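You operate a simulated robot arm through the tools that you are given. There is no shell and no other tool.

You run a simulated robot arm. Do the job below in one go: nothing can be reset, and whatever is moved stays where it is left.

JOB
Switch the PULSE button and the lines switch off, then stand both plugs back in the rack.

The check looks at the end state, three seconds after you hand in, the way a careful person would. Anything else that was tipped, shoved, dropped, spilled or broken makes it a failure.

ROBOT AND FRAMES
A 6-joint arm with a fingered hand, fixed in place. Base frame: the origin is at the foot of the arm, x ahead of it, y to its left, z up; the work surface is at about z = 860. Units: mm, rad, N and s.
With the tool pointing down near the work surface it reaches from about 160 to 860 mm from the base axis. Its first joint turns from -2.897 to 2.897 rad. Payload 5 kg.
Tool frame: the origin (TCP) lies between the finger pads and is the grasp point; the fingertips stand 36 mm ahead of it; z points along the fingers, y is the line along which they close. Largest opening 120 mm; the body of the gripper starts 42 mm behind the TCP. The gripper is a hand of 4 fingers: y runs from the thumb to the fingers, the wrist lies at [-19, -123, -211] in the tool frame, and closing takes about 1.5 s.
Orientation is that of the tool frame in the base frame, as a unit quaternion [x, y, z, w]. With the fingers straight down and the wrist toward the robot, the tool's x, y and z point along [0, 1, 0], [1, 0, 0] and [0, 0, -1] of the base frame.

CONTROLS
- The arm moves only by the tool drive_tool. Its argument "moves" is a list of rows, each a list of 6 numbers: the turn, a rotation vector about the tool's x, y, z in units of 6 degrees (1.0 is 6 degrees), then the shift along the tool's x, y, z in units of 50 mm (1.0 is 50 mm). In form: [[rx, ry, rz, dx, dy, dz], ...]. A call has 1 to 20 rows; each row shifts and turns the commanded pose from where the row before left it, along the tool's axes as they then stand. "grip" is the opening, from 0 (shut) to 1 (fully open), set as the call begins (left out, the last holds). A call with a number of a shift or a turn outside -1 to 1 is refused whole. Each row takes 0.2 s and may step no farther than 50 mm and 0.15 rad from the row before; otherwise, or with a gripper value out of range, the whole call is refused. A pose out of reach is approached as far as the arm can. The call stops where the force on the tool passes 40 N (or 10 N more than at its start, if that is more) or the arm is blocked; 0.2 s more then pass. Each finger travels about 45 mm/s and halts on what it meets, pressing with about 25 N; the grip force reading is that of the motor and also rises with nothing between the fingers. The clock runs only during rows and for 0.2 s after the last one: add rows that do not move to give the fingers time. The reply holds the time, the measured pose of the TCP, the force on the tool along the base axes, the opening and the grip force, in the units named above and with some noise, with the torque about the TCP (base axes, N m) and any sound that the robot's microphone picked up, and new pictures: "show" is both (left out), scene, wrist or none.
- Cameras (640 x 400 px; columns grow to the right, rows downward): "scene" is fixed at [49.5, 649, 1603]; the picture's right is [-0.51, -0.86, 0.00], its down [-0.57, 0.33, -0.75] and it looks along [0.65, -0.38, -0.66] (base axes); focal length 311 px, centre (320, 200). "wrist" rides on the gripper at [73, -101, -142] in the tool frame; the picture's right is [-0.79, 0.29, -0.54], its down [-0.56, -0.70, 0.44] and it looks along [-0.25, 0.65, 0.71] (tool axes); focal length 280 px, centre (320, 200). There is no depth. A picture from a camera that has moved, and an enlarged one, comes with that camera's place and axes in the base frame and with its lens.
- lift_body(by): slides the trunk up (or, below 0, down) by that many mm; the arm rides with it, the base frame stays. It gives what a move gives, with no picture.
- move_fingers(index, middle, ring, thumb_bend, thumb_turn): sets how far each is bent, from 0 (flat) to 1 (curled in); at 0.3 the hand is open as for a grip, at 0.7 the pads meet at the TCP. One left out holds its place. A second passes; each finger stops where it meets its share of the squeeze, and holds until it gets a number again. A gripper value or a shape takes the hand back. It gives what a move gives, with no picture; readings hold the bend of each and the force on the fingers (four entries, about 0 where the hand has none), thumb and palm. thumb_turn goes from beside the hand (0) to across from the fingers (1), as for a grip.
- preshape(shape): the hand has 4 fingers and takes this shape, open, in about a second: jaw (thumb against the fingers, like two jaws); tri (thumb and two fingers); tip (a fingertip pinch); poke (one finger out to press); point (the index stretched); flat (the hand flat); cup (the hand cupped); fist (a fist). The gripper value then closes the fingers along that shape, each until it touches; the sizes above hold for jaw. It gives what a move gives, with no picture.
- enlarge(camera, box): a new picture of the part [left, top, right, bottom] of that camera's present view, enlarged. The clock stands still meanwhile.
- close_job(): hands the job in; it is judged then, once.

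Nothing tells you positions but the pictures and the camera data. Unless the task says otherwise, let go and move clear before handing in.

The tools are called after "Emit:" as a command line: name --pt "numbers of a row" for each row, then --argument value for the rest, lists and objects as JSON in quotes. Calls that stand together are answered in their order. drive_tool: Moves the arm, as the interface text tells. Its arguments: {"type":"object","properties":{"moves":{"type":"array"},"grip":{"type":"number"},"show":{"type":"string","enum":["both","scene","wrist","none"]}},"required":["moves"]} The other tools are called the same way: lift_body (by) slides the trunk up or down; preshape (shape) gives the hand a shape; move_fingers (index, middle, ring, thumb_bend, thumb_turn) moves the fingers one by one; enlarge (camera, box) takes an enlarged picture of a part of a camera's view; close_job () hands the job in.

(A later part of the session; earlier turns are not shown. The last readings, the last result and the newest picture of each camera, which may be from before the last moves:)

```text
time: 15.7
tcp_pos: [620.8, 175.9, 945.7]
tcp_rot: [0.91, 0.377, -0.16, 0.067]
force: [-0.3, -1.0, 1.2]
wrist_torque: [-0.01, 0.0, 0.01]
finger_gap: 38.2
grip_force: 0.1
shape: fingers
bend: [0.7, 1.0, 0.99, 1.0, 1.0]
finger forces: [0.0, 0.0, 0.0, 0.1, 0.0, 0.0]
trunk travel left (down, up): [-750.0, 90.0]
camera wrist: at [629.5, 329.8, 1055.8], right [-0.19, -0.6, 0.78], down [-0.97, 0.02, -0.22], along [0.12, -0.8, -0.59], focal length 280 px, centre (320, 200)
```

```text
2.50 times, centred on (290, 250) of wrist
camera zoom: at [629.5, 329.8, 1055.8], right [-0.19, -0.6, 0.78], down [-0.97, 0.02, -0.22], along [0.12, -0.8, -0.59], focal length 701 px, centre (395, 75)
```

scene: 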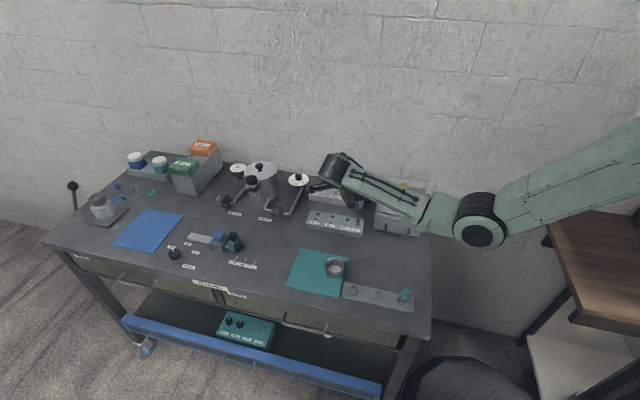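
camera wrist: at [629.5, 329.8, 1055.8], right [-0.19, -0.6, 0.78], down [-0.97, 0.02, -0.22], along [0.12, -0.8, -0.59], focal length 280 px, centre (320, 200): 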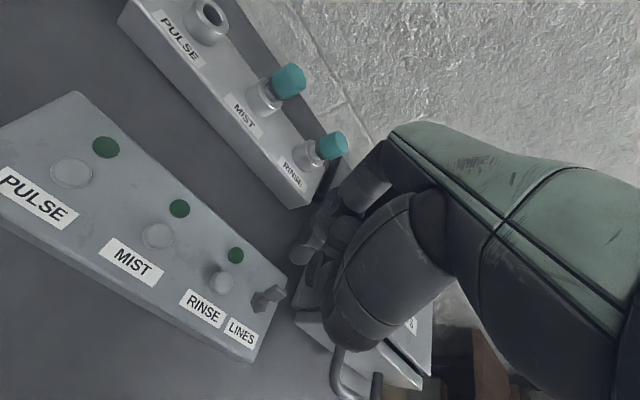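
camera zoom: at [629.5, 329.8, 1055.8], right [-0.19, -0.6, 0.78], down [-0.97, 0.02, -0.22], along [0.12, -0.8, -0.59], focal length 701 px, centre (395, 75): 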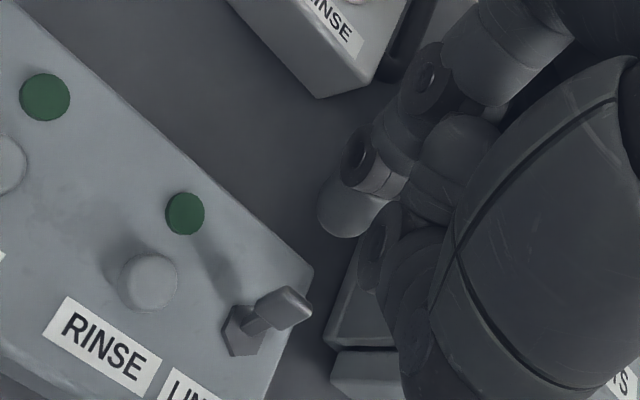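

Emit:
drive_tool --pt "0 0 0 -0.085 0 0.031" --pt "0 0 0 0.137 0 0.376" --pt "0 0 0 0 0 0" --show "none"

Emit:
enlarge --camera "scene" --box '[340, 190, 390, 230]'

Emit:
enlarge --camera "wrist" --box '[220, 200, 380, 330]'

```text
time: 16.5
tcp_pos: [615.7, 173.2, 926.5]
tcp_rot: [0.91, 0.377, -0.161, 0.066]
force: [0.4, -0.6, 0.1]
wrist_torque: [0.0, 0.0, 0.02]
finger_gap: 37.8
grip_force: 0.0
shape: fingers
bend: [0.7, 1.0, 0.99, 1.0, 1.0]
finger forces: [0.0, 0.0, 0.0, 0.0, 0.0, 0.1]
trunk travel left (down, up): [-750.0, 90.0]
```

```text
10.00 times, centred on (365, 210) of scene
camera zoom: at [49.5, 649.0, 1603.0], right [-0.51, -0.86, 0.0], down [-0.57, 0.33, -0.75], along [0.65, -0.38, -0.66], focal length 3106 px, centre (-130, 100)
```

zoom: 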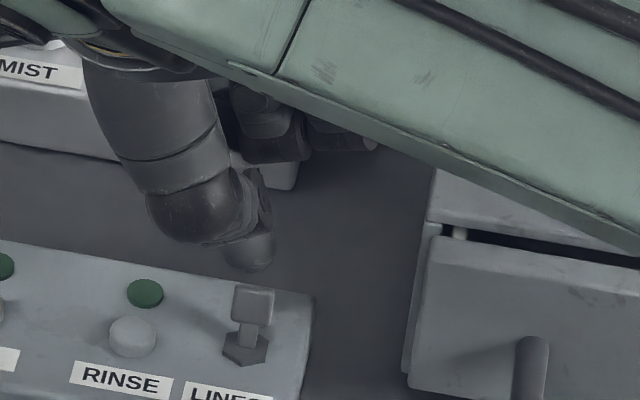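

```text
3.08 times, centred on (300, 265) of wrist
camera zoom: at [625.8, 327.0, 1036.1], right [-0.19, -0.6, 0.78], down [-0.97, 0.02, -0.22], along [0.12, -0.8, -0.59], focal length 863 px, centre (382, 0)
```

zoom: 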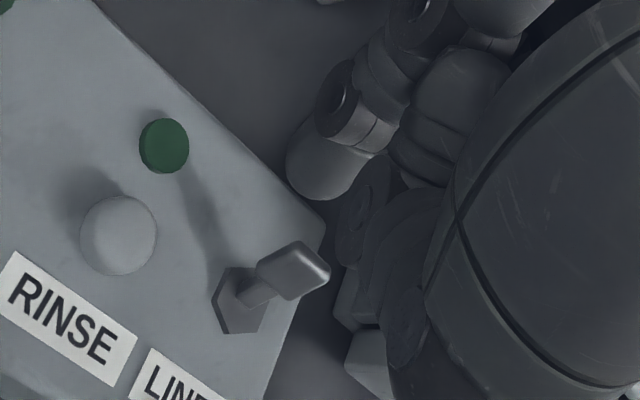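

The fingertip is lined up behind the paddle. I'll sweep toward the front in small steps, listening for the click.

Emit:
drive_tool --pt "0 0 0 0 -0.1 0" --pt "0 0 0 0 -0.1 0" --pt "0 0 0 0 -0.06 0" --pt "0 0 0 0 0 0" --show "none"

Emit:
enlarge --camera "scene" --box '[340, 190, 390, 230]'

Emit:
enlarge --camera "wrist" --box '[220, 200, 380, 330]'

```text
time: 17.5
tcp_pos: [606.2, 181.9, 925.8]
tcp_rot: [0.91, 0.377, -0.161, 0.066]
force: [0.2, 0.0, -0.3]
wrist_torque: [-0.03, 0.03, -0.02]
finger_gap: 38.0
grip_force: 0.0
shape: fingers
bend: [0.7, 1.0, 0.99, 1.0, 1.0]
finger forces: [0.5, 0.0, 0.1, 0.1, 0.0, 0.1]
trunk travel left (down, up): [-750.0, 90.0]
```

```text
10.00 times, centred on (365, 210) of scene
camera zoom: at [49.5, 649.0, 1603.0], right [-0.51, -0.86, 0.0], down [-0.57, 0.33, -0.75], along [0.65, -0.38, -0.66], focal length 3106 px, centre (-130, 100)
```

zoom: 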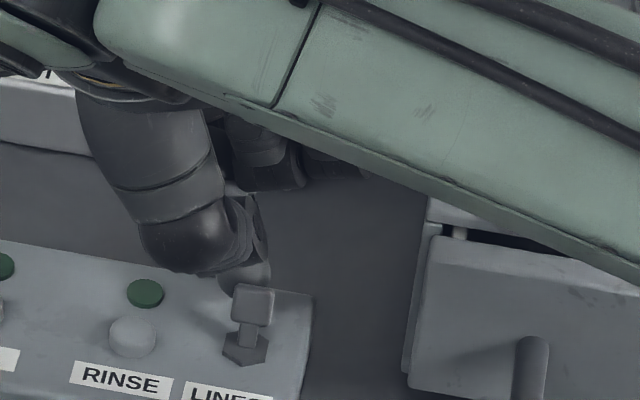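

```text
3.08 times, centred on (300, 265) of wrist
camera zoom: at [616.5, 335.7, 1035.8], right [-0.19, -0.6, 0.78], down [-0.97, 0.02, -0.22], along [0.12, -0.8, -0.59], focal length 863 px, centre (382, 0)
```

zoom: 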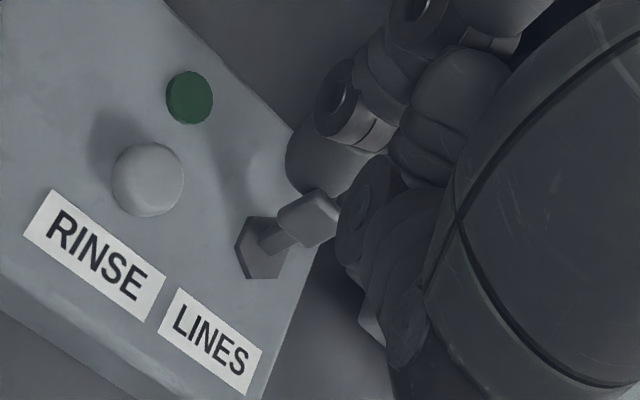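

Emit:
drive_tool --pt "0 0 0 0 -0.06 0" --pt "0 0 0 0 -0.06 0" --pt "0 0 0 0 -0.06 0" --pt "0 0 0 0 0 0" --show "none"

Emit:
enlarge --camera "scene" --box '[340, 190, 390, 230]'

Emit:
enlarge --camera "wrist" --box '[220, 200, 380, 330]'

```text
time: 18.5
tcp_pos: [600.4, 187.3, 926.5]
tcp_rot: [0.91, 0.377, -0.161, 0.066]
force: [3.0, -1.8, 1.9]
wrist_torque: [-0.05, -0.01, -0.02]
finger_gap: 39.5
grip_force: 1.4
shape: fingers
bend: [0.7, 1.0, 0.99, 1.0, 1.0]
finger forces: [2.3, 0.0, 0.0, 0.0, 0.2, 0.1]
trunk travel left (down, up): [-750.0, 90.0]
```

```text
10.00 times, centred on (365, 210) of scene
camera zoom: at [49.5, 649.0, 1603.0], right [-0.51, -0.86, 0.0], down [-0.57, 0.33, -0.75], along [0.65, -0.38, -0.66], focal length 3106 px, centre (-130, 100)
```

zoom: 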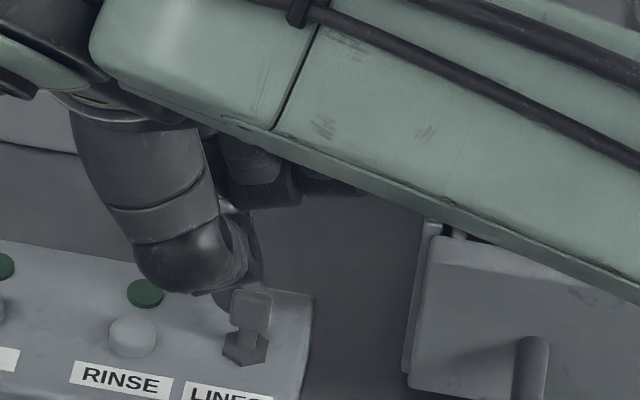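

```text
3.08 times, centred on (300, 265) of wrist
camera zoom: at [610.2, 342.0, 1036.3], right [-0.19, -0.6, 0.78], down [-0.97, 0.02, -0.22], along [0.12, -0.8, -0.59], focal length 863 px, centre (382, 0)
```

zoom: 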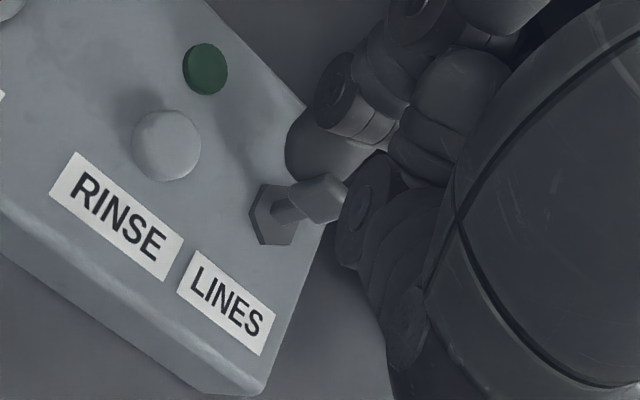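

Emit:
drive_tool --pt "0 0 0 0 -0.06 0" --pt "0 0 0 0 -0.06 0" --pt "0 0 0 0 0 0" --show "none"

Emit:
enlarge --camera "scene" --box '[340, 190, 390, 230]'

Emit:
enlarge --camera "wrist" --box '[220, 200, 380, 330]'

```text
time: 19.3
tcp_pos: [595.6, 193.3, 925.9]
tcp_rot: [0.91, 0.377, -0.16, 0.067]
force: [1.1, -0.2, 0.6]
wrist_torque: [-0.04, -0.03, -0.01]
finger_gap: 38.6
grip_force: 0.3
shape: fingers
bend: [0.7, 1.0, 0.99, 1.0, 1.0]
finger forces: [1.0, 0.0, 0.0, 0.1, 0.0, 0.0]
trunk travel left (down, up): [-750.0, 90.0]
```

```text
10.00 times, centred on (365, 210) of scene
camera zoom: at [49.5, 649.0, 1603.0], right [-0.51, -0.86, 0.0], down [-0.57, 0.33, -0.75], along [0.65, -0.38, -0.66], focal length 3106 px, centre (-130, 100)
```

zoom: 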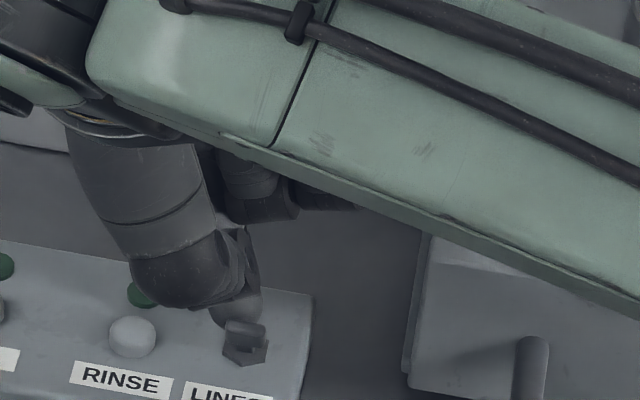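

```text
3.08 times, centred on (300, 265) of wrist
camera zoom: at [605.7, 346.4, 1036.0], right [-0.19, -0.6, 0.78], down [-0.97, 0.02, -0.22], along [0.12, -0.8, -0.59], focal length 863 px, centre (382, 0)
```

zoom: 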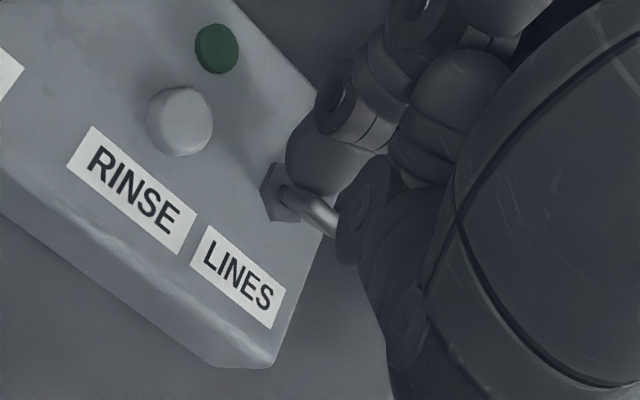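

Emit:
drive_tool --pt "0 0 0 0 -0.06 0" --pt "0 0 0 0 -0.06 0" --pt "0 0 0 0 0 0" --show "none"

Emit:
enlarge --camera "scene" --box '[340, 190, 390, 230]'

Emit:
enlarge --camera "wrist" --box '[220, 200, 380, 330]'

```text
time: 20.1
tcp_pos: [592.8, 196.5, 925.5]
tcp_rot: [0.91, 0.377, -0.16, 0.066]
force: [3.9, -5.5, 6.5]
wrist_torque: [-0.19, -0.15, 0.0]
finger_gap: 40.2
grip_force: 4.0
shape: fingers
bend: [0.7, 1.0, 0.99, 1.0, 1.0]
finger forces: [8.4, 0.1, 0.1, 0.0, 0.1, 0.0]
trunk travel left (down, up): [-750.0, 90.0]
```

```text
10.00 times, centred on (365, 210) of scene
camera zoom: at [49.5, 649.0, 1603.0], right [-0.51, -0.86, 0.0], down [-0.57, 0.33, -0.75], along [0.65, -0.38, -0.66], focal length 3106 px, centre (-130, 100)
```

zoom: 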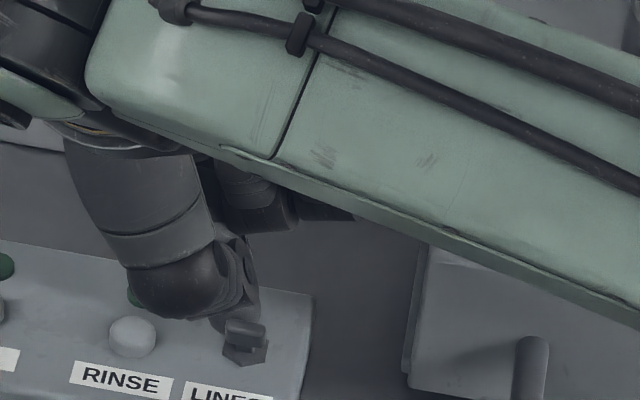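

```text
3.08 times, centred on (300, 265) of wrist
camera zoom: at [602.0, 349.6, 1036.6], right [-0.19, -0.6, 0.78], down [-0.97, 0.02, -0.23], along [0.12, -0.8, -0.59], focal length 863 px, centre (382, 0)
```

zoom: 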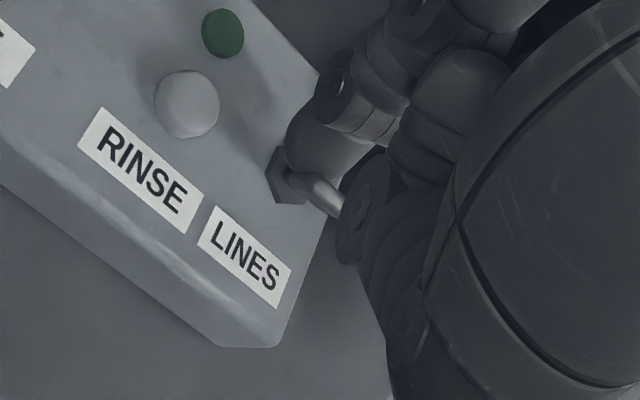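

The lever has stopped against its front position and the force is rising, so it has flipped. I'll back off toward the wall, lift clear and inspect.

Emit:
drive_tool --pt "0 0 0 0 0.2 0" --pt "0 0 0 0 0.2 0" --pt "0 0 0 -0.274 0 -0.752" --pt "0 0 0 -0.274 0 -0.752" --pt "0 0.834 0 0 0 0" --pt "0 0.833 0 0 0 0" --pt "0 0.833 0 0 0 0" --pt "0 0.833 0 0 0 0" --pt "0 0 0 0 0 -0.6" --pt "0 0 0 0 0 0"

Emit:
enlarge --camera "scene" --box '[330, 190, 410, 250]'

Emit:
enlarge --camera "wrist" --box '[100, 180, 290, 330]'

```text
time: 22.3
tcp_pos: [605.3, 181.9, 1036.2]
tcp_rot: [0.924, 0.382, -0.001, 0.0]
force: [-0.2, 0.2, 0.1]
wrist_torque: [0.02, 0.0, 0.0]
finger_gap: 38.1
grip_force: 0.0
shape: fingers
bend: [0.7, 1.0, 0.99, 1.0, 1.0]
finger forces: [0.0, 0.0, 0.0, 0.1, 0.1, 0.0]
trunk travel left (down, up): [-750.0, 90.0]
camera wrist: at [583.9, 305.2, 1180.1], right [-0.35, -0.76, 0.54], down [-0.89, 0.1, -0.44], along [0.28, -0.64, -0.71], focal length 280 px, centre (320, 200)
```

scene: 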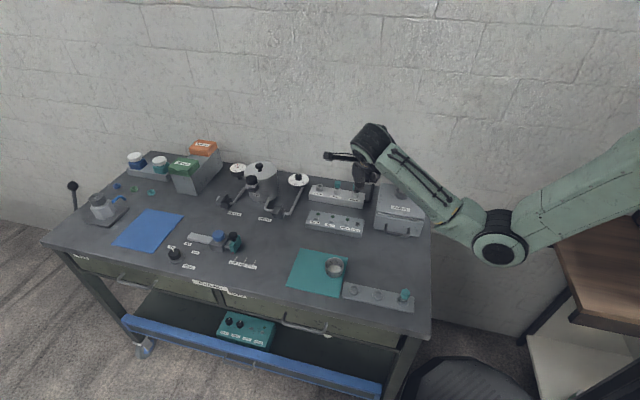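
wrist: 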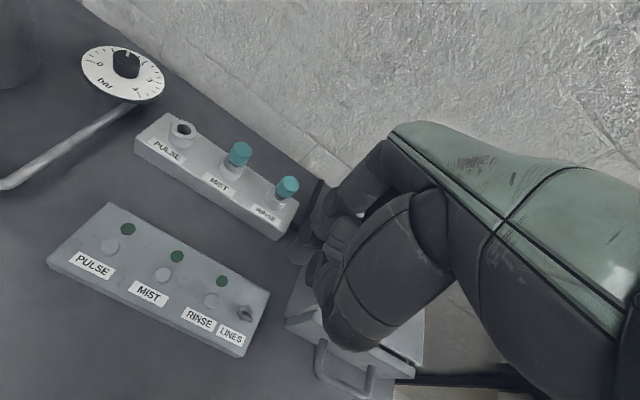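

```text
6.67 times, centred on (370, 220) of scene
camera zoom: at [49.5, 649.0, 1603.0], right [-0.51, -0.86, 0.0], down [-0.57, 0.33, -0.75], along [0.65, -0.38, -0.66], focal length 2071 px, centre (-13, 67)
```

zoom: 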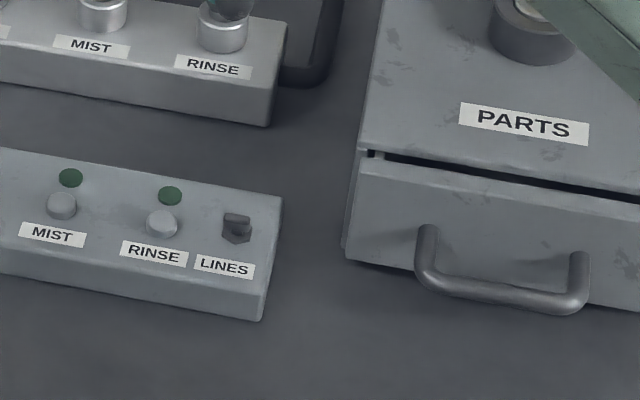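

```text
2.67 times, centred on (195, 255) of wrist
camera zoom: at [583.9, 305.2, 1180.1], right [-0.35, -0.76, 0.54], down [-0.89, 0.1, -0.44], along [0.28, -0.64, -0.71], focal length 748 px, centre (653, 53)
```

zoom: 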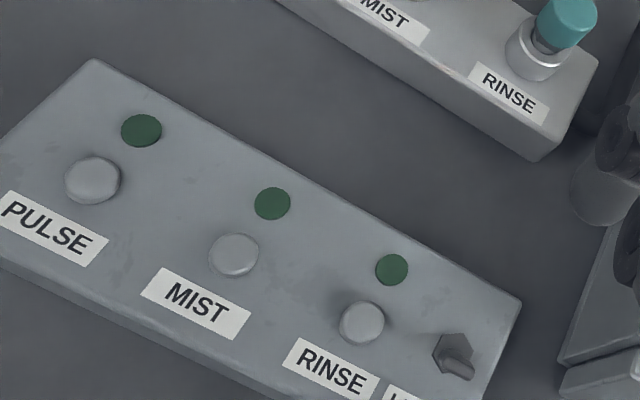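

PULSE is dark and the LINES lever now leans to the front, so both are off. Next are the plugs: I'll take the three-finger shape and study the hand and plugs.

Emit:
preshape --shape "tri"

Emit:
drive_tool --pt "0 0 0 0.5 0.5 0" --pt "0 0 0 0.5 0.5 0" --pt "0 0 0 0 0 0"

Emit:
enlarge --camera "wrist" --box '[180, 100, 440, 390]'

Emit:
enlarge --camera "scene" --box '[300, 140, 400, 220]'

```text
time: 23.2
tcp_pos: [606.3, 182.1, 1037.5]
tcp_rot: [0.924, 0.382, 0.0, 0.0]
force: [-0.3, 0.2, 0.7]
wrist_torque: [-0.01, 0.02, 0.04]
finger_gap: 119.9
grip_force: 0.1
shape: tri
bend: [0.3, 0.3, 0.99, 0.3, 0.98]
finger forces: [0.0, 0.0, 0.0, 0.0, 0.0, 0.1]
trunk travel left (down, up): [-750.0, 90.0]
```

```text
time: 24.0
tcp_pos: [675.7, 182.2, 1036.8]
tcp_rot: [0.924, 0.383, 0.0, -0.001]
force: [-0.7, -0.1, 0.3]
wrist_torque: [0.05, -0.01, 0.0]
finger_gap: 120.1
grip_force: 0.1
shape: tri
bend: [0.3, 0.3, 0.99, 0.3, 0.98]
finger forces: [0.0, 0.0, 0.0, 0.1, 0.0, 0.0]
trunk travel left (down, up): [-750.0, 90.0]
camera wrist: at [654.8, 304.9, 1180.3], right [-0.35, -0.76, 0.54], down [-0.89, 0.1, -0.44], along [0.28, -0.64, -0.71], focal length 280 px, centre (320, 200)
```

scene: 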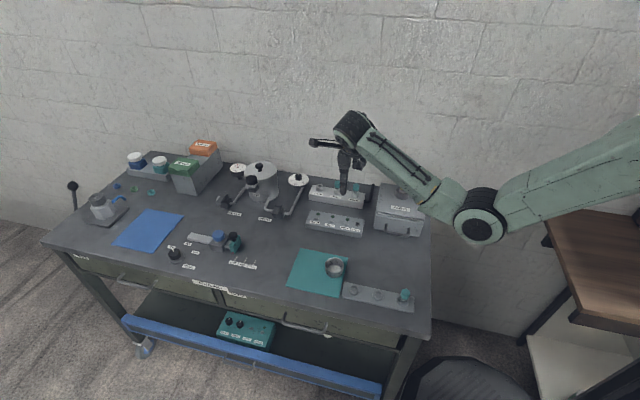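
wrist: 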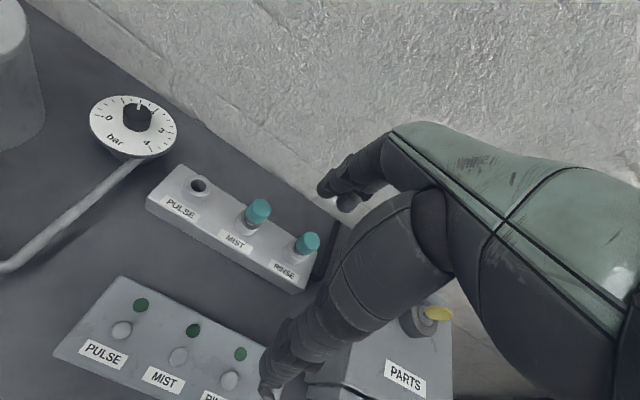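

```text
1.38 times, centred on (310, 245) of wrist
camera zoom: at [654.8, 304.9, 1180.3], right [-0.35, -0.76, 0.54], down [-0.89, 0.1, -0.44], along [0.28, -0.64, -0.71], focal length 387 px, centre (334, 138)
```

zoom: 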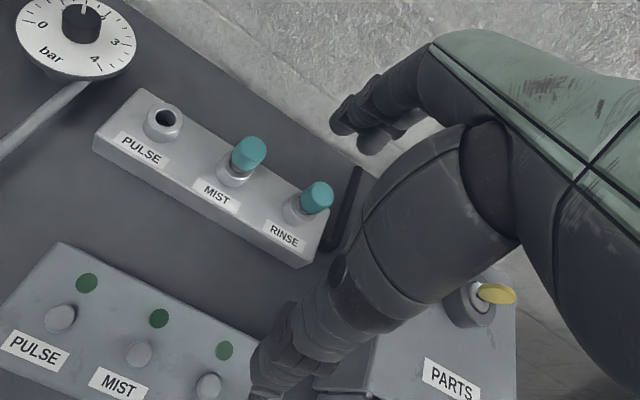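

```text
5.00 times, centred on (350, 180) of scene
camera zoom: at [49.5, 649.0, 1603.0], right [-0.51, -0.86, 0.0], down [-0.57, 0.33, -0.75], along [0.65, -0.38, -0.66], focal length 1553 px, centre (170, 300)
```

zoom: 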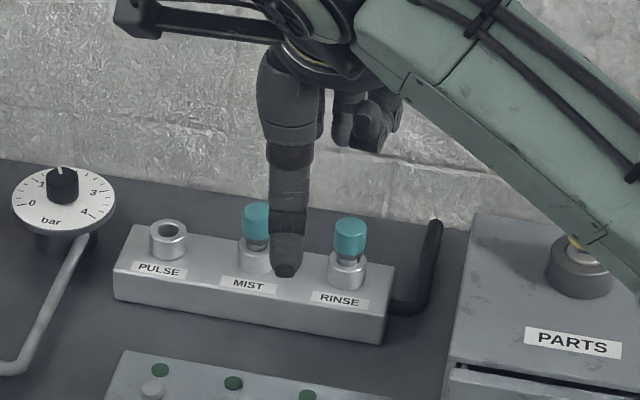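

Emit:
enlarge --camera "wrist" --box '[140, 160, 340, 300]'

Emit:
enlarge --camera "wrist" --box '[220, 180, 330, 290]'

Emit:
enlarge --camera "scene" --box '[320, 170, 390, 220]'

Emit:
enlarge --camera "scene" --box '[335, 275, 425, 320]'

```text
2.86 times, centred on (240, 230) of wrist
camera zoom: at [654.8, 304.9, 1180.3], right [-0.35, -0.76, 0.54], down [-0.89, 0.1, -0.44], along [0.28, -0.64, -0.71], focal length 801 px, centre (549, 114)
```

zoom: 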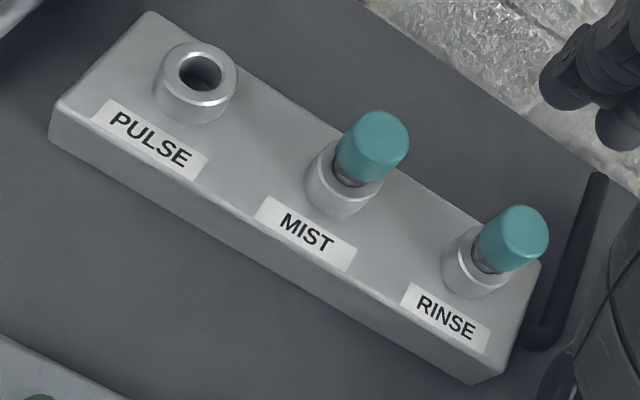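

```text
3.64 times, centred on (275, 235) of wrist
camera zoom: at [654.8, 304.9, 1180.3], right [-0.35, -0.76, 0.54], down [-0.89, 0.1, -0.44], along [0.28, -0.64, -0.71], focal length 1020 px, centre (484, 73)
```

zoom: 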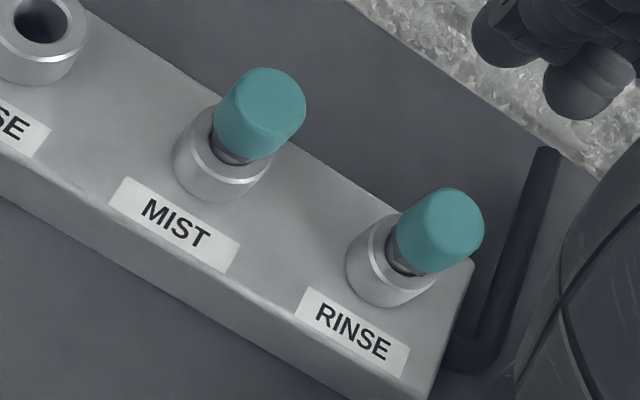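

```text
8.00 times, centred on (355, 195) of scene
camera zoom: at [49.5, 649.0, 1603.0], right [-0.51, -0.86, 0.0], down [-0.57, 0.33, -0.75], along [0.65, -0.38, -0.66], focal length 2485 px, centre (40, 240)
```

zoom: 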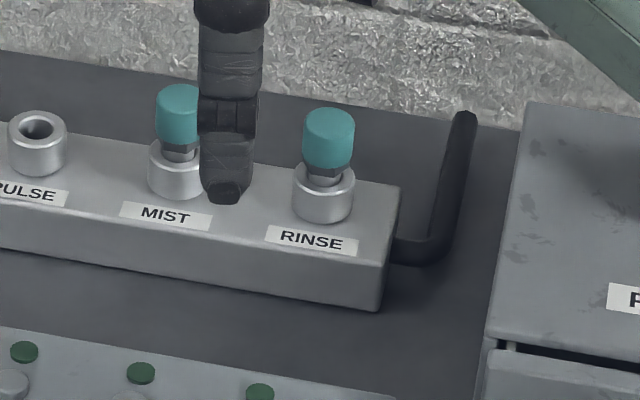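

```text
7.11 times, centred on (380, 298) of scene
camera zoom: at [49.5, 649.0, 1603.0], right [-0.51, -0.86, 0.0], down [-0.57, 0.33, -0.75], along [0.65, -0.38, -0.66], focal length 2209 px, centre (-107, -493)
```

zoom: 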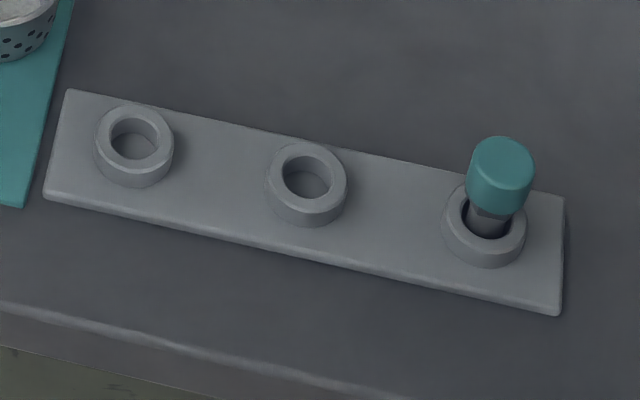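

RINSE comes first, since its neighbouring side is free of other plugs. I take its handle axis to be near (705, 131), with the top at about z 945. I'll hover over it with a half-open hand and check alignment.

Emit:
drive_tool --pt "0 0 0 -0.127 0.569 0" --pt "0 0 0 -0.127 0.569 0" --pt "0 0 0 0 0 0.37" --pt "0 0 0 0 0 0.37" --pt "0 0 0 0 0 0" --pt "0 0 0 0 0 0" --grip 0.5

Emit:
enlarge --camera "wrist" --box '[200, 150, 400, 330]'

Emit:
enlarge --camera "scene" --box '[310, 140, 400, 210]'

```text
time: 25.4
tcp_pos: [707.2, 135.2, 1000.0]
tcp_rot: [0.924, 0.383, 0.0, 0.0]
force: [0.1, 1.0, 0.0]
wrist_torque: [-0.05, 0.0, 0.04]
finger_gap: 60.5
grip_force: 0.0
shape: tri
bend: [0.74, 0.45, 0.99, 0.69, 1.0]
finger forces: [0.0, 0.1, 0.0, 0.1, 0.0, 0.0]
trunk travel left (down, up): [-750.0, 90.0]
camera wrist: at [686.5, 256.9, 1142.7], right [-0.35, -0.76, 0.54], down [-0.89, 0.1, -0.44], along [0.28, -0.64, -0.71], focal length 280 px, centre (320, 200)
```

scene: 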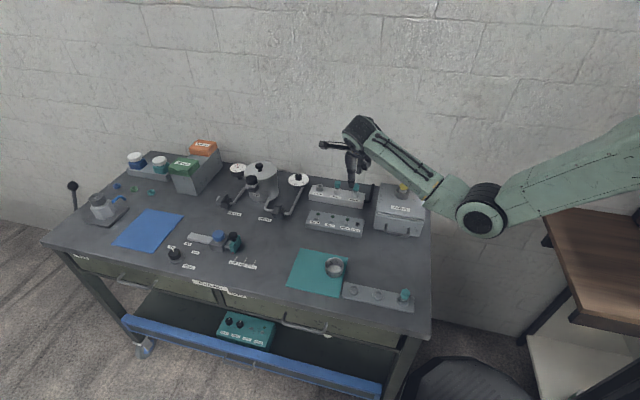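
wrist: 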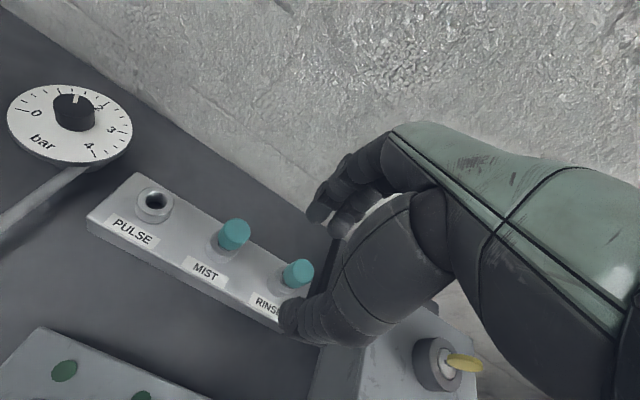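

```text
2.22 times, centred on (300, 240) of wrist
camera zoom: at [686.5, 256.9, 1142.7], right [-0.35, -0.76, 0.54], down [-0.89, 0.1, -0.44], along [0.28, -0.64, -0.71], focal length 623 px, centre (364, 111)
```

zoom: 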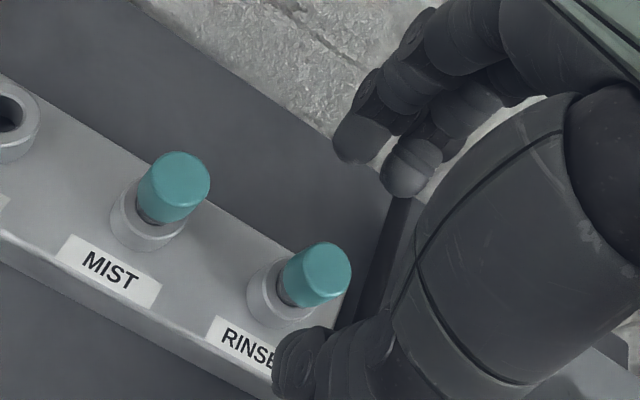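

```text
5.71 times, centred on (355, 175) of scene
camera zoom: at [49.5, 649.0, 1603.0], right [-0.51, -0.86, 0.0], down [-0.57, 0.33, -0.75], along [0.65, -0.38, -0.66], focal length 1775 px, centre (120, 343)
```

zoom: 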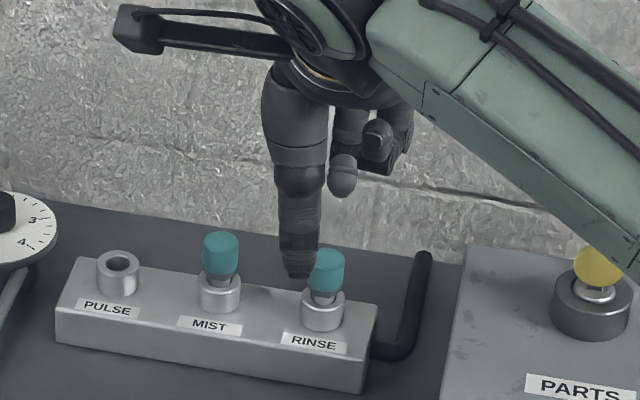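

By combining views, the RINSE plug axis comes out near (707.5, 123.5), with the handle from about z 910 to 936. I'll correct the lateral position, lower partway around it and recheck.

Emit:
drive_tool --pt "0 0 0 -0.124 0.172 0" --pt "0 0 0 0 0 0.4" --pt "0 0 0 0 0 0.3" --pt "0 0 0 0 0 0"

Emit:
enlarge --camera "wrist" --box '[220, 170, 380, 310]'

Emit:
enlarge --camera "scene" --box '[325, 155, 385, 205]'

```text
time: 26.4
tcp_pos: [709.1, 121.5, 964.7]
tcp_rot: [0.924, 0.382, 0.0, 0.0]
force: [-0.2, 0.3, 0.0]
wrist_torque: [0.03, 0.0, 0.0]
finger_gap: 60.5
grip_force: 0.1
shape: tri
bend: [0.74, 0.45, 0.99, 0.69, 1.0]
finger forces: [0.0, 0.0, 0.0, 0.1, 0.0, 0.0]
trunk travel left (down, up): [-750.0, 90.0]
camera wrist: at [687.7, 245.3, 1107.6], right [-0.35, -0.76, 0.54], down [-0.89, 0.1, -0.44], along [0.28, -0.64, -0.71], focal length 280 px, centre (320, 200)
```

scene: 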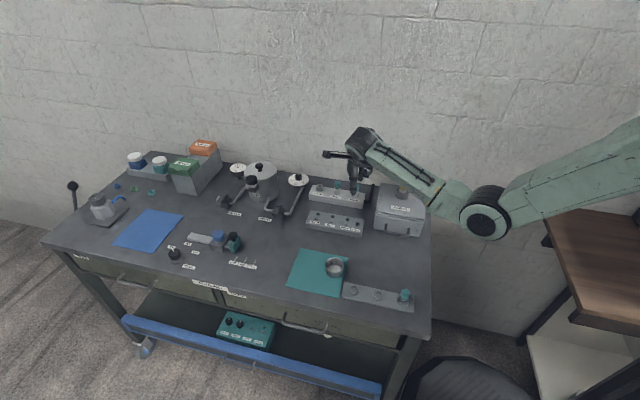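
wrist: 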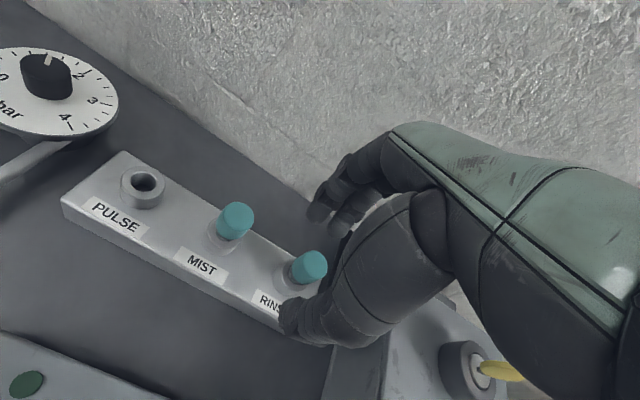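

```text
2.86 times, centred on (300, 240) of wrist
camera zoom: at [687.7, 245.3, 1107.6], right [-0.35, -0.76, 0.54], down [-0.89, 0.1, -0.44], along [0.28, -0.64, -0.71], focal length 801 px, centre (377, 86)
```

zoom: 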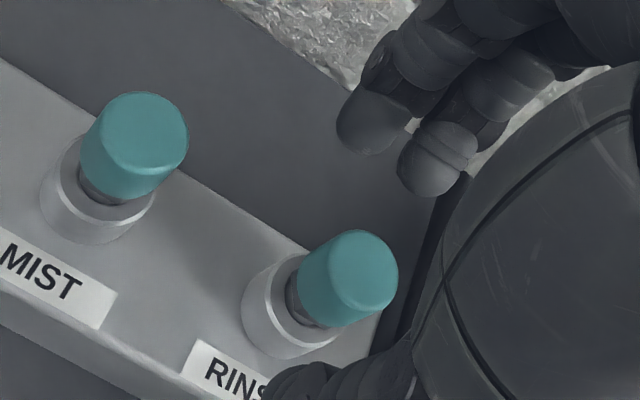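

```text
8.00 times, centred on (355, 180) of scene
camera zoom: at [49.5, 649.0, 1603.0], right [-0.51, -0.86, 0.0], down [-0.57, 0.33, -0.75], along [0.65, -0.38, -0.66], focal length 2485 px, centre (40, 360)
```

zoom: 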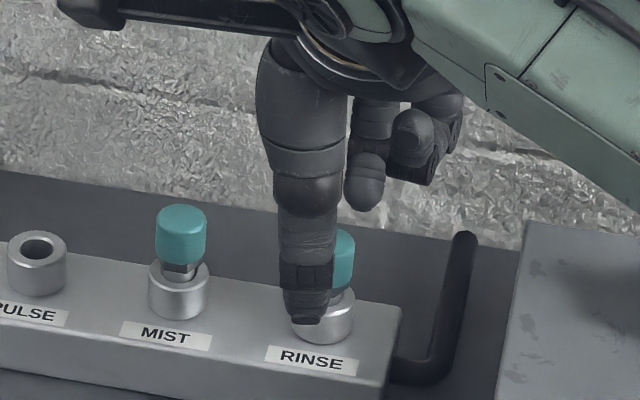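

Emit:
drive_tool --pt "0 0 0 0 0 0.2" --pt "0 0 0 0 0 0.18" --pt "0 0 0 0 0 0"

Emit:
enlarge --camera "wrist" --box '[240, 170, 380, 310]'

Emit:
enlarge --camera "scene" --box '[325, 155, 385, 205]'

```text
time: 27.2
tcp_pos: [710.8, 121.7, 945.9]
tcp_rot: [0.924, 0.383, 0.0, 0.0]
force: [-0.2, -0.4, 0.2]
wrist_torque: [0.0, 0.05, 0.01]
finger_gap: 60.3
grip_force: 0.0
shape: tri
bend: [0.74, 0.45, 0.99, 0.69, 1.0]
finger forces: [0.1, 0.0, 0.0, 0.0, 0.1, 0.0]
trunk travel left (down, up): [-750.0, 90.0]
camera wrist: at [687.9, 245.5, 1088.6], right [-0.35, -0.76, 0.54], down [-0.89, 0.1, -0.44], along [0.28, -0.64, -0.71], focal length 280 px, centre (320, 200)
```

scene: 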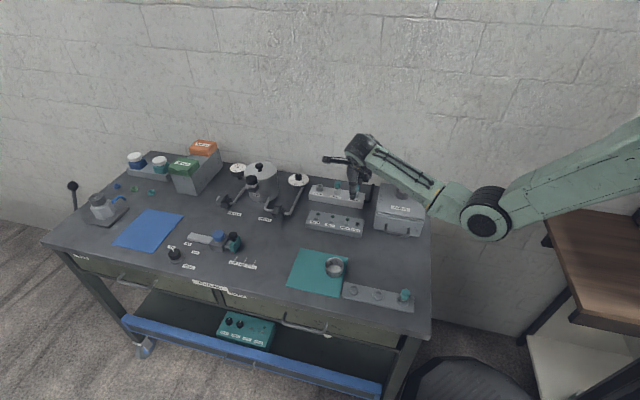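
wrist: 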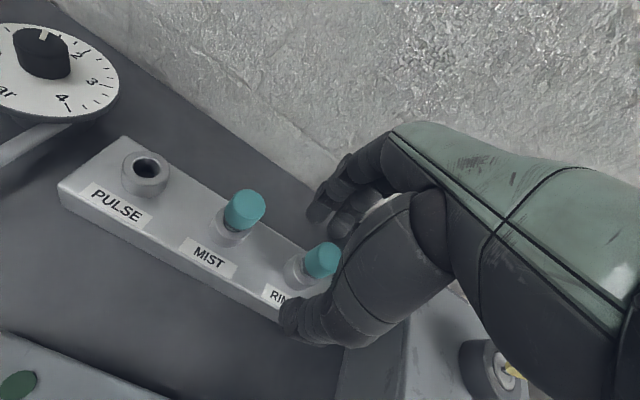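

```text
2.86 times, centred on (310, 240) of wrist
camera zoom: at [687.9, 245.5, 1088.6], right [-0.35, -0.76, 0.54], down [-0.89, 0.1, -0.44], along [0.28, -0.64, -0.71], focal length 801 px, centre (349, 86)
```

zoom: 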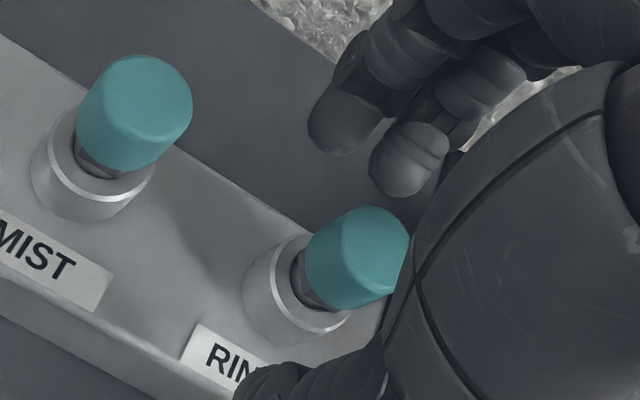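

```text
8.00 times, centred on (355, 180) of scene
camera zoom: at [49.5, 649.0, 1603.0], right [-0.51, -0.86, 0.0], down [-0.57, 0.33, -0.75], along [0.65, -0.38, -0.66], focal length 2485 px, centre (40, 360)
```

zoom: 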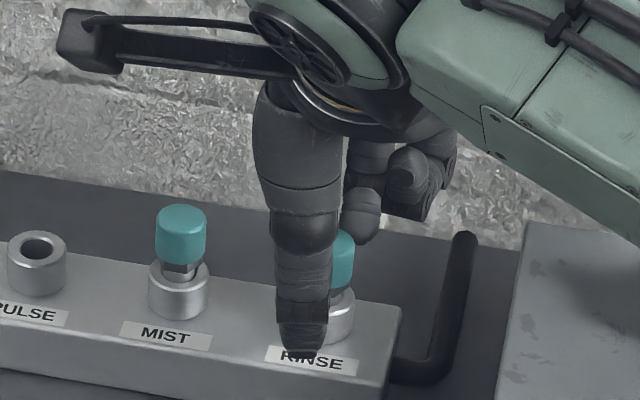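

The plug sits centred between thumb and fingers. I'll close on it.

Emit:
drive_tool --pt "0 0 0 0 0 0" --pt "0 0 0 0 0 0" --pt "0 0 0 0 0 0" --pt "0 0 0 0 0 0" --pt "0 0 0 0 0 0" --pt "0 0 0 0 0 0" --pt "0 0 0 0 0 0" --grip 0.0

Emit:
enlarge --camera "wrist" --box '[240, 170, 380, 310]'

Emit:
enlarge --camera "scene" --box '[325, 155, 385, 205]'

```text
time: 28.8
tcp_pos: [709.1, 123.6, 946.0]
tcp_rot: [0.923, 0.384, 0.001, 0.0]
force: [0.4, 2.9, 0.7]
wrist_torque: [0.08, 0.01, -0.02]
finger_gap: 11.0
grip_force: 25.3
shape: tri
bend: [0.7, 0.63, 1.0, 0.74, 1.0]
finger forces: [9.1, 13.0, 0.0, 0.1, 21.3, 0.0]
trunk travel left (down, up): [-750.0, 90.0]
camera wrist: at [687.8, 246.0, 1088.6], right [-0.35, -0.76, 0.54], down [-0.89, 0.1, -0.44], along [0.28, -0.64, -0.71], focal length 280 px, centre (320, 200)
```

scene: 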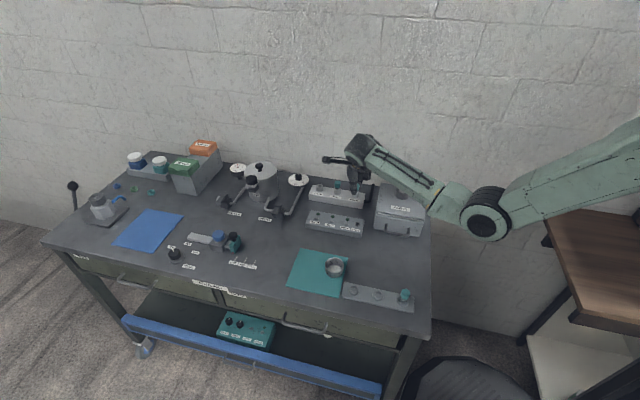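
wrist: 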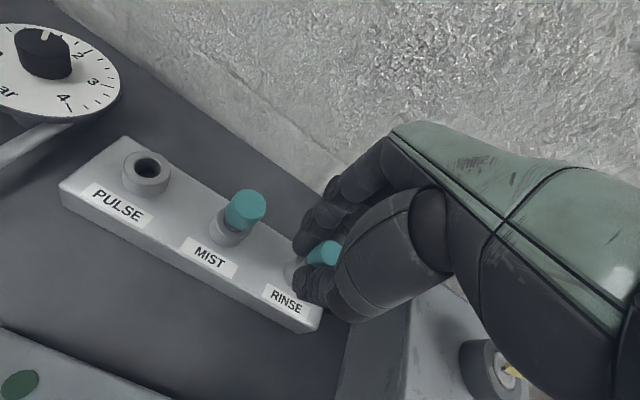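

```text
2.86 times, centred on (310, 240) of wrist
camera zoom: at [687.8, 246.0, 1088.6], right [-0.35, -0.76, 0.54], down [-0.89, 0.1, -0.44], along [0.28, -0.64, -0.71], focal length 801 px, centre (349, 86)
```

zoom: 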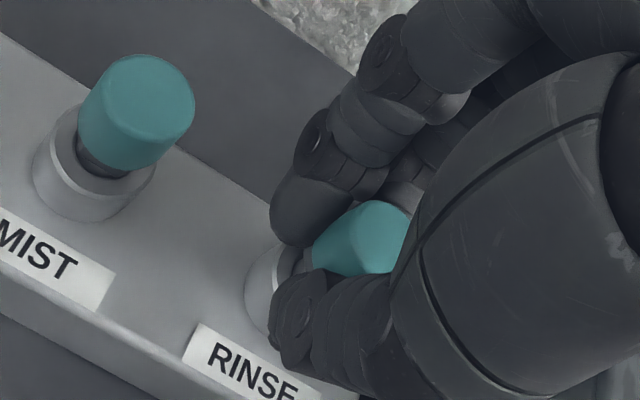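

```text
8.00 times, centred on (355, 180) of scene
camera zoom: at [49.5, 649.0, 1603.0], right [-0.51, -0.86, 0.0], down [-0.57, 0.33, -0.75], along [0.65, -0.38, -0.66], focal length 2485 px, centre (40, 360)
```

zoom: 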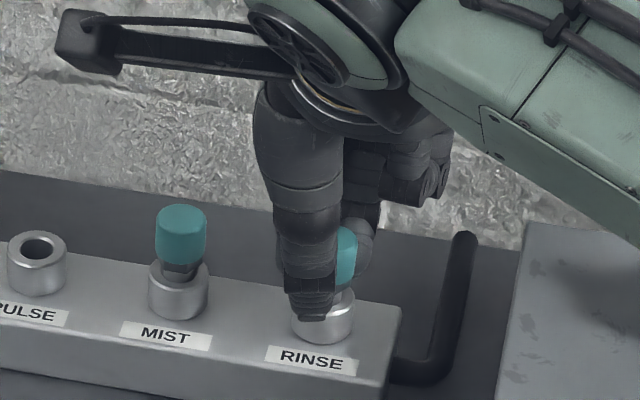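

Grip forces look balanced (index 9, middle 13, thumb 21 N). I'll lift slowly and watch the force and the plug.

Emit:
drive_tool --pt "0 0 0 0 0 -0.1" --pt "0 0 0 0 0 -0.1" --pt "0 0 0 0 0 -0.1" --pt "0 0 0 0 0 -0.1" --pt "0 0 0 0 0 0" --show "none"

Emit:
enlarge --camera "wrist" --box '[240, 170, 380, 310]'

Emit:
enlarge --camera "scene" --box '[325, 155, 385, 205]'

```text
time: 30.0
tcp_pos: [710.1, 123.5, 966.2]
tcp_rot: [0.924, 0.383, 0.0, 0.0]
force: [0.5, -0.1, -0.9]
wrist_torque: [-0.01, 0.0, 0.02]
finger_gap: 11.1
grip_force: 25.2
shape: tri
bend: [0.7, 0.63, 1.0, 0.74, 1.0]
finger forces: [8.8, 14.4, 0.0, 0.0, 20.4, 0.0]
trunk travel left (down, up): [-750.0, 90.0]
```

```text
2.86 times, centred on (310, 240) of wrist
camera zoom: at [688.1, 245.6, 1108.5], right [-0.35, -0.76, 0.54], down [-0.89, 0.1, -0.44], along [0.28, -0.64, -0.71], focal length 801 px, centre (349, 86)
```

zoom: 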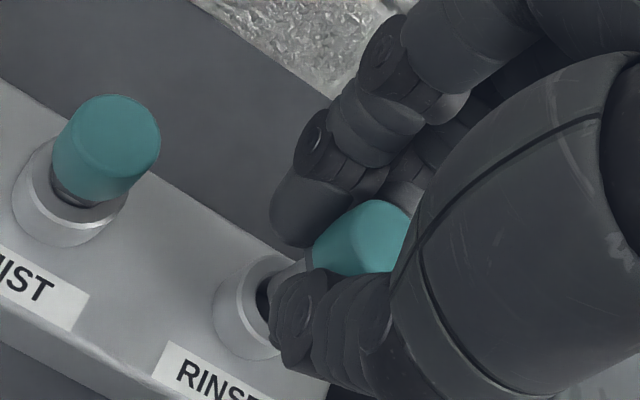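

```text
8.00 times, centred on (355, 180) of scene
camera zoom: at [49.5, 649.0, 1603.0], right [-0.51, -0.86, 0.0], down [-0.57, 0.33, -0.75], along [0.65, -0.38, -0.66], focal length 2485 px, centre (40, 360)
```

zoom: 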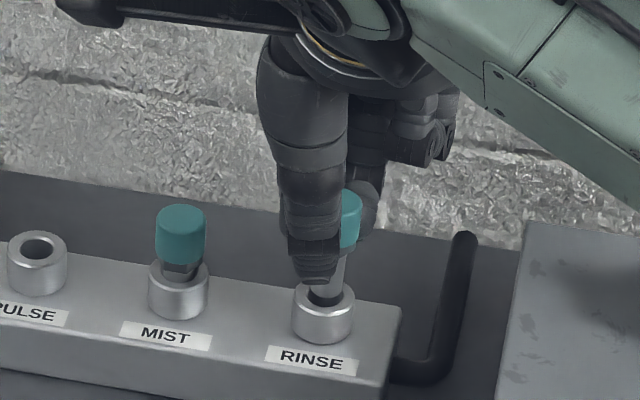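

The plug is coming up with the hand and no resistance. I'll lift it well clear.

Emit:
drive_tool --pt "0 0 0 0 0 -0.3" --pt "0 0 0 0 0 -0.4" --pt "0 0 0 0 0 -0.5" --pt "0 0 0 0 0 -0.5" --pt "0 0 0 0 0 0"

Emit:
enlarge --camera "wrist" --box '[200, 160, 400, 340]'

Emit:
enlarge --camera "scene" --box '[320, 130, 400, 210]'

```text
time: 31.2
tcp_pos: [708.7, 121.8, 1051.2]
tcp_rot: [0.924, 0.383, 0.0, 0.0]
force: [-0.1, 0.3, -0.7]
wrist_torque: [0.02, 0.0, -0.02]
finger_gap: 10.8
grip_force: 25.1
shape: tri
bend: [0.7, 0.63, 1.0, 0.74, 1.0]
finger forces: [8.9, 14.5, 0.0, 0.0, 20.6, 0.0]
trunk travel left (down, up): [-750.0, 90.0]
camera wrist: at [687.8, 245.4, 1193.9], right [-0.35, -0.76, 0.54], down [-0.89, 0.1, -0.44], along [0.28, -0.64, -0.71], focal length 280 px, centre (320, 200)
```

scene: 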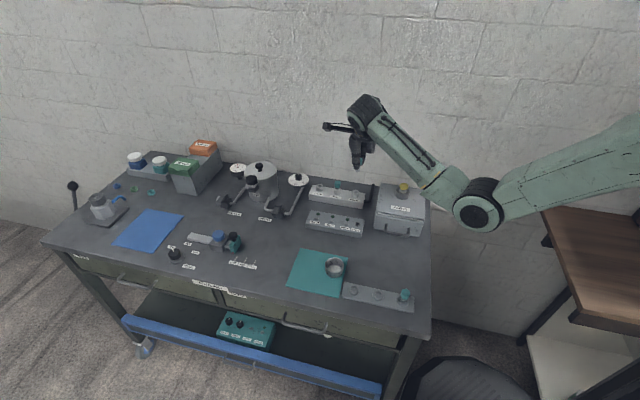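
wrist: 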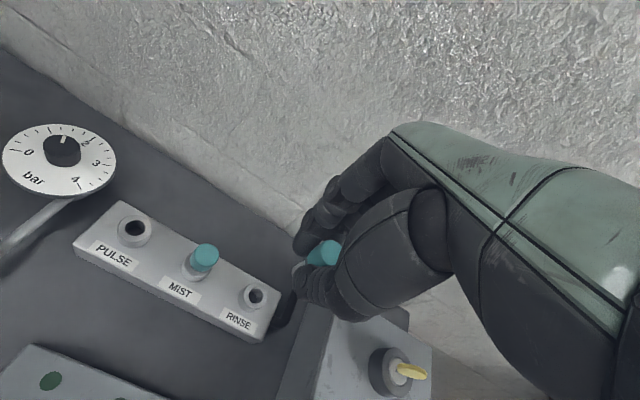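

```text
2.22 times, centred on (300, 250) of wrist
camera zoom: at [687.8, 245.4, 1193.9], right [-0.35, -0.76, 0.54], down [-0.89, 0.1, -0.44], along [0.28, -0.64, -0.71], focal length 623 px, centre (364, 89)
```

zoom: 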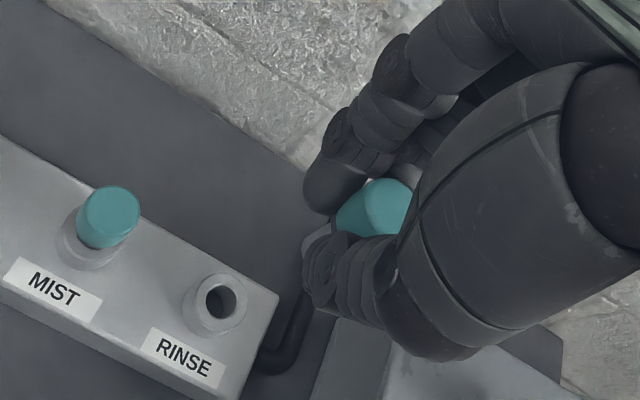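

```text
5.00 times, centred on (360, 170) of scene
camera zoom: at [49.5, 649.0, 1603.0], right [-0.51, -0.86, 0.0], down [-0.57, 0.33, -0.75], along [0.65, -0.38, -0.66], focal length 1553 px, centre (120, 350)
```

zoom: 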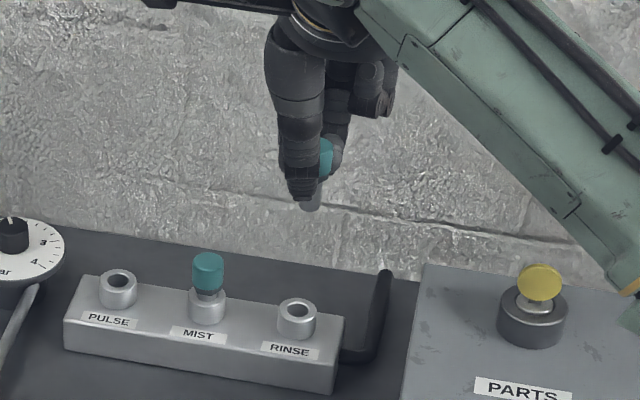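

The RINSE plug is out, held upright and clear. I'll turn the hand to suit the rack and carry it over at this height.

Emit:
drive_tool --pt "0 0 -0.972 0 0 0" --pt "0 0 -0.972 0 0 0" --pt "0 0 -0.972 0 0 0" --pt "0 0 -0.972 0 0 0" --pt "0 0 -0.972 0 0 0" --pt "0 0 -0.972 0 0 0" --pt "0 0 0 0 0 0"

```text
time: 32.8
tcp_pos: [709.9, 122.7, 1050.2]
tcp_rot: [0.766, 0.643, 0.0, 0.0]
force: [0.3, -0.3, -0.6]
wrist_torque: [0.02, -0.03, -0.01]
finger_gap: 10.7
grip_force: 24.6
shape: tri
bend: [0.7, 0.63, 1.0, 0.74, 1.0]
finger forces: [8.9, 14.6, 0.0, 0.1, 20.4, 0.0]
trunk travel left (down, up): [-750.0, 90.0]
camera wrist: at [621.3, 211.7, 1193.7], right [0.15, -0.83, 0.54], down [-0.79, -0.43, -0.44], along [0.6, -0.36, -0.71], focal length 280 px, centre (320, 200)
```

scene: 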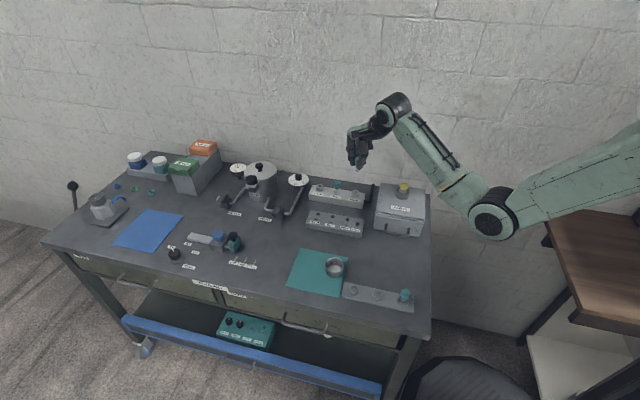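
wrist: 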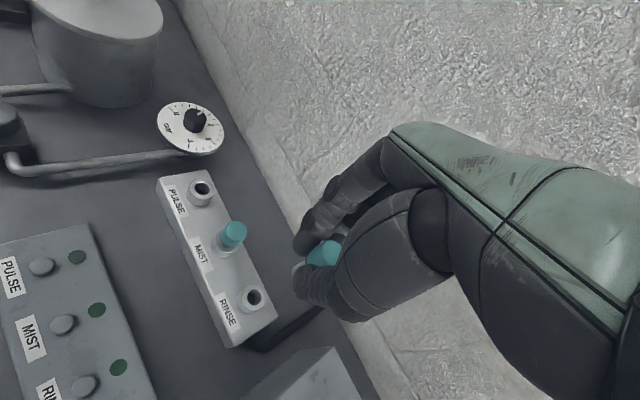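

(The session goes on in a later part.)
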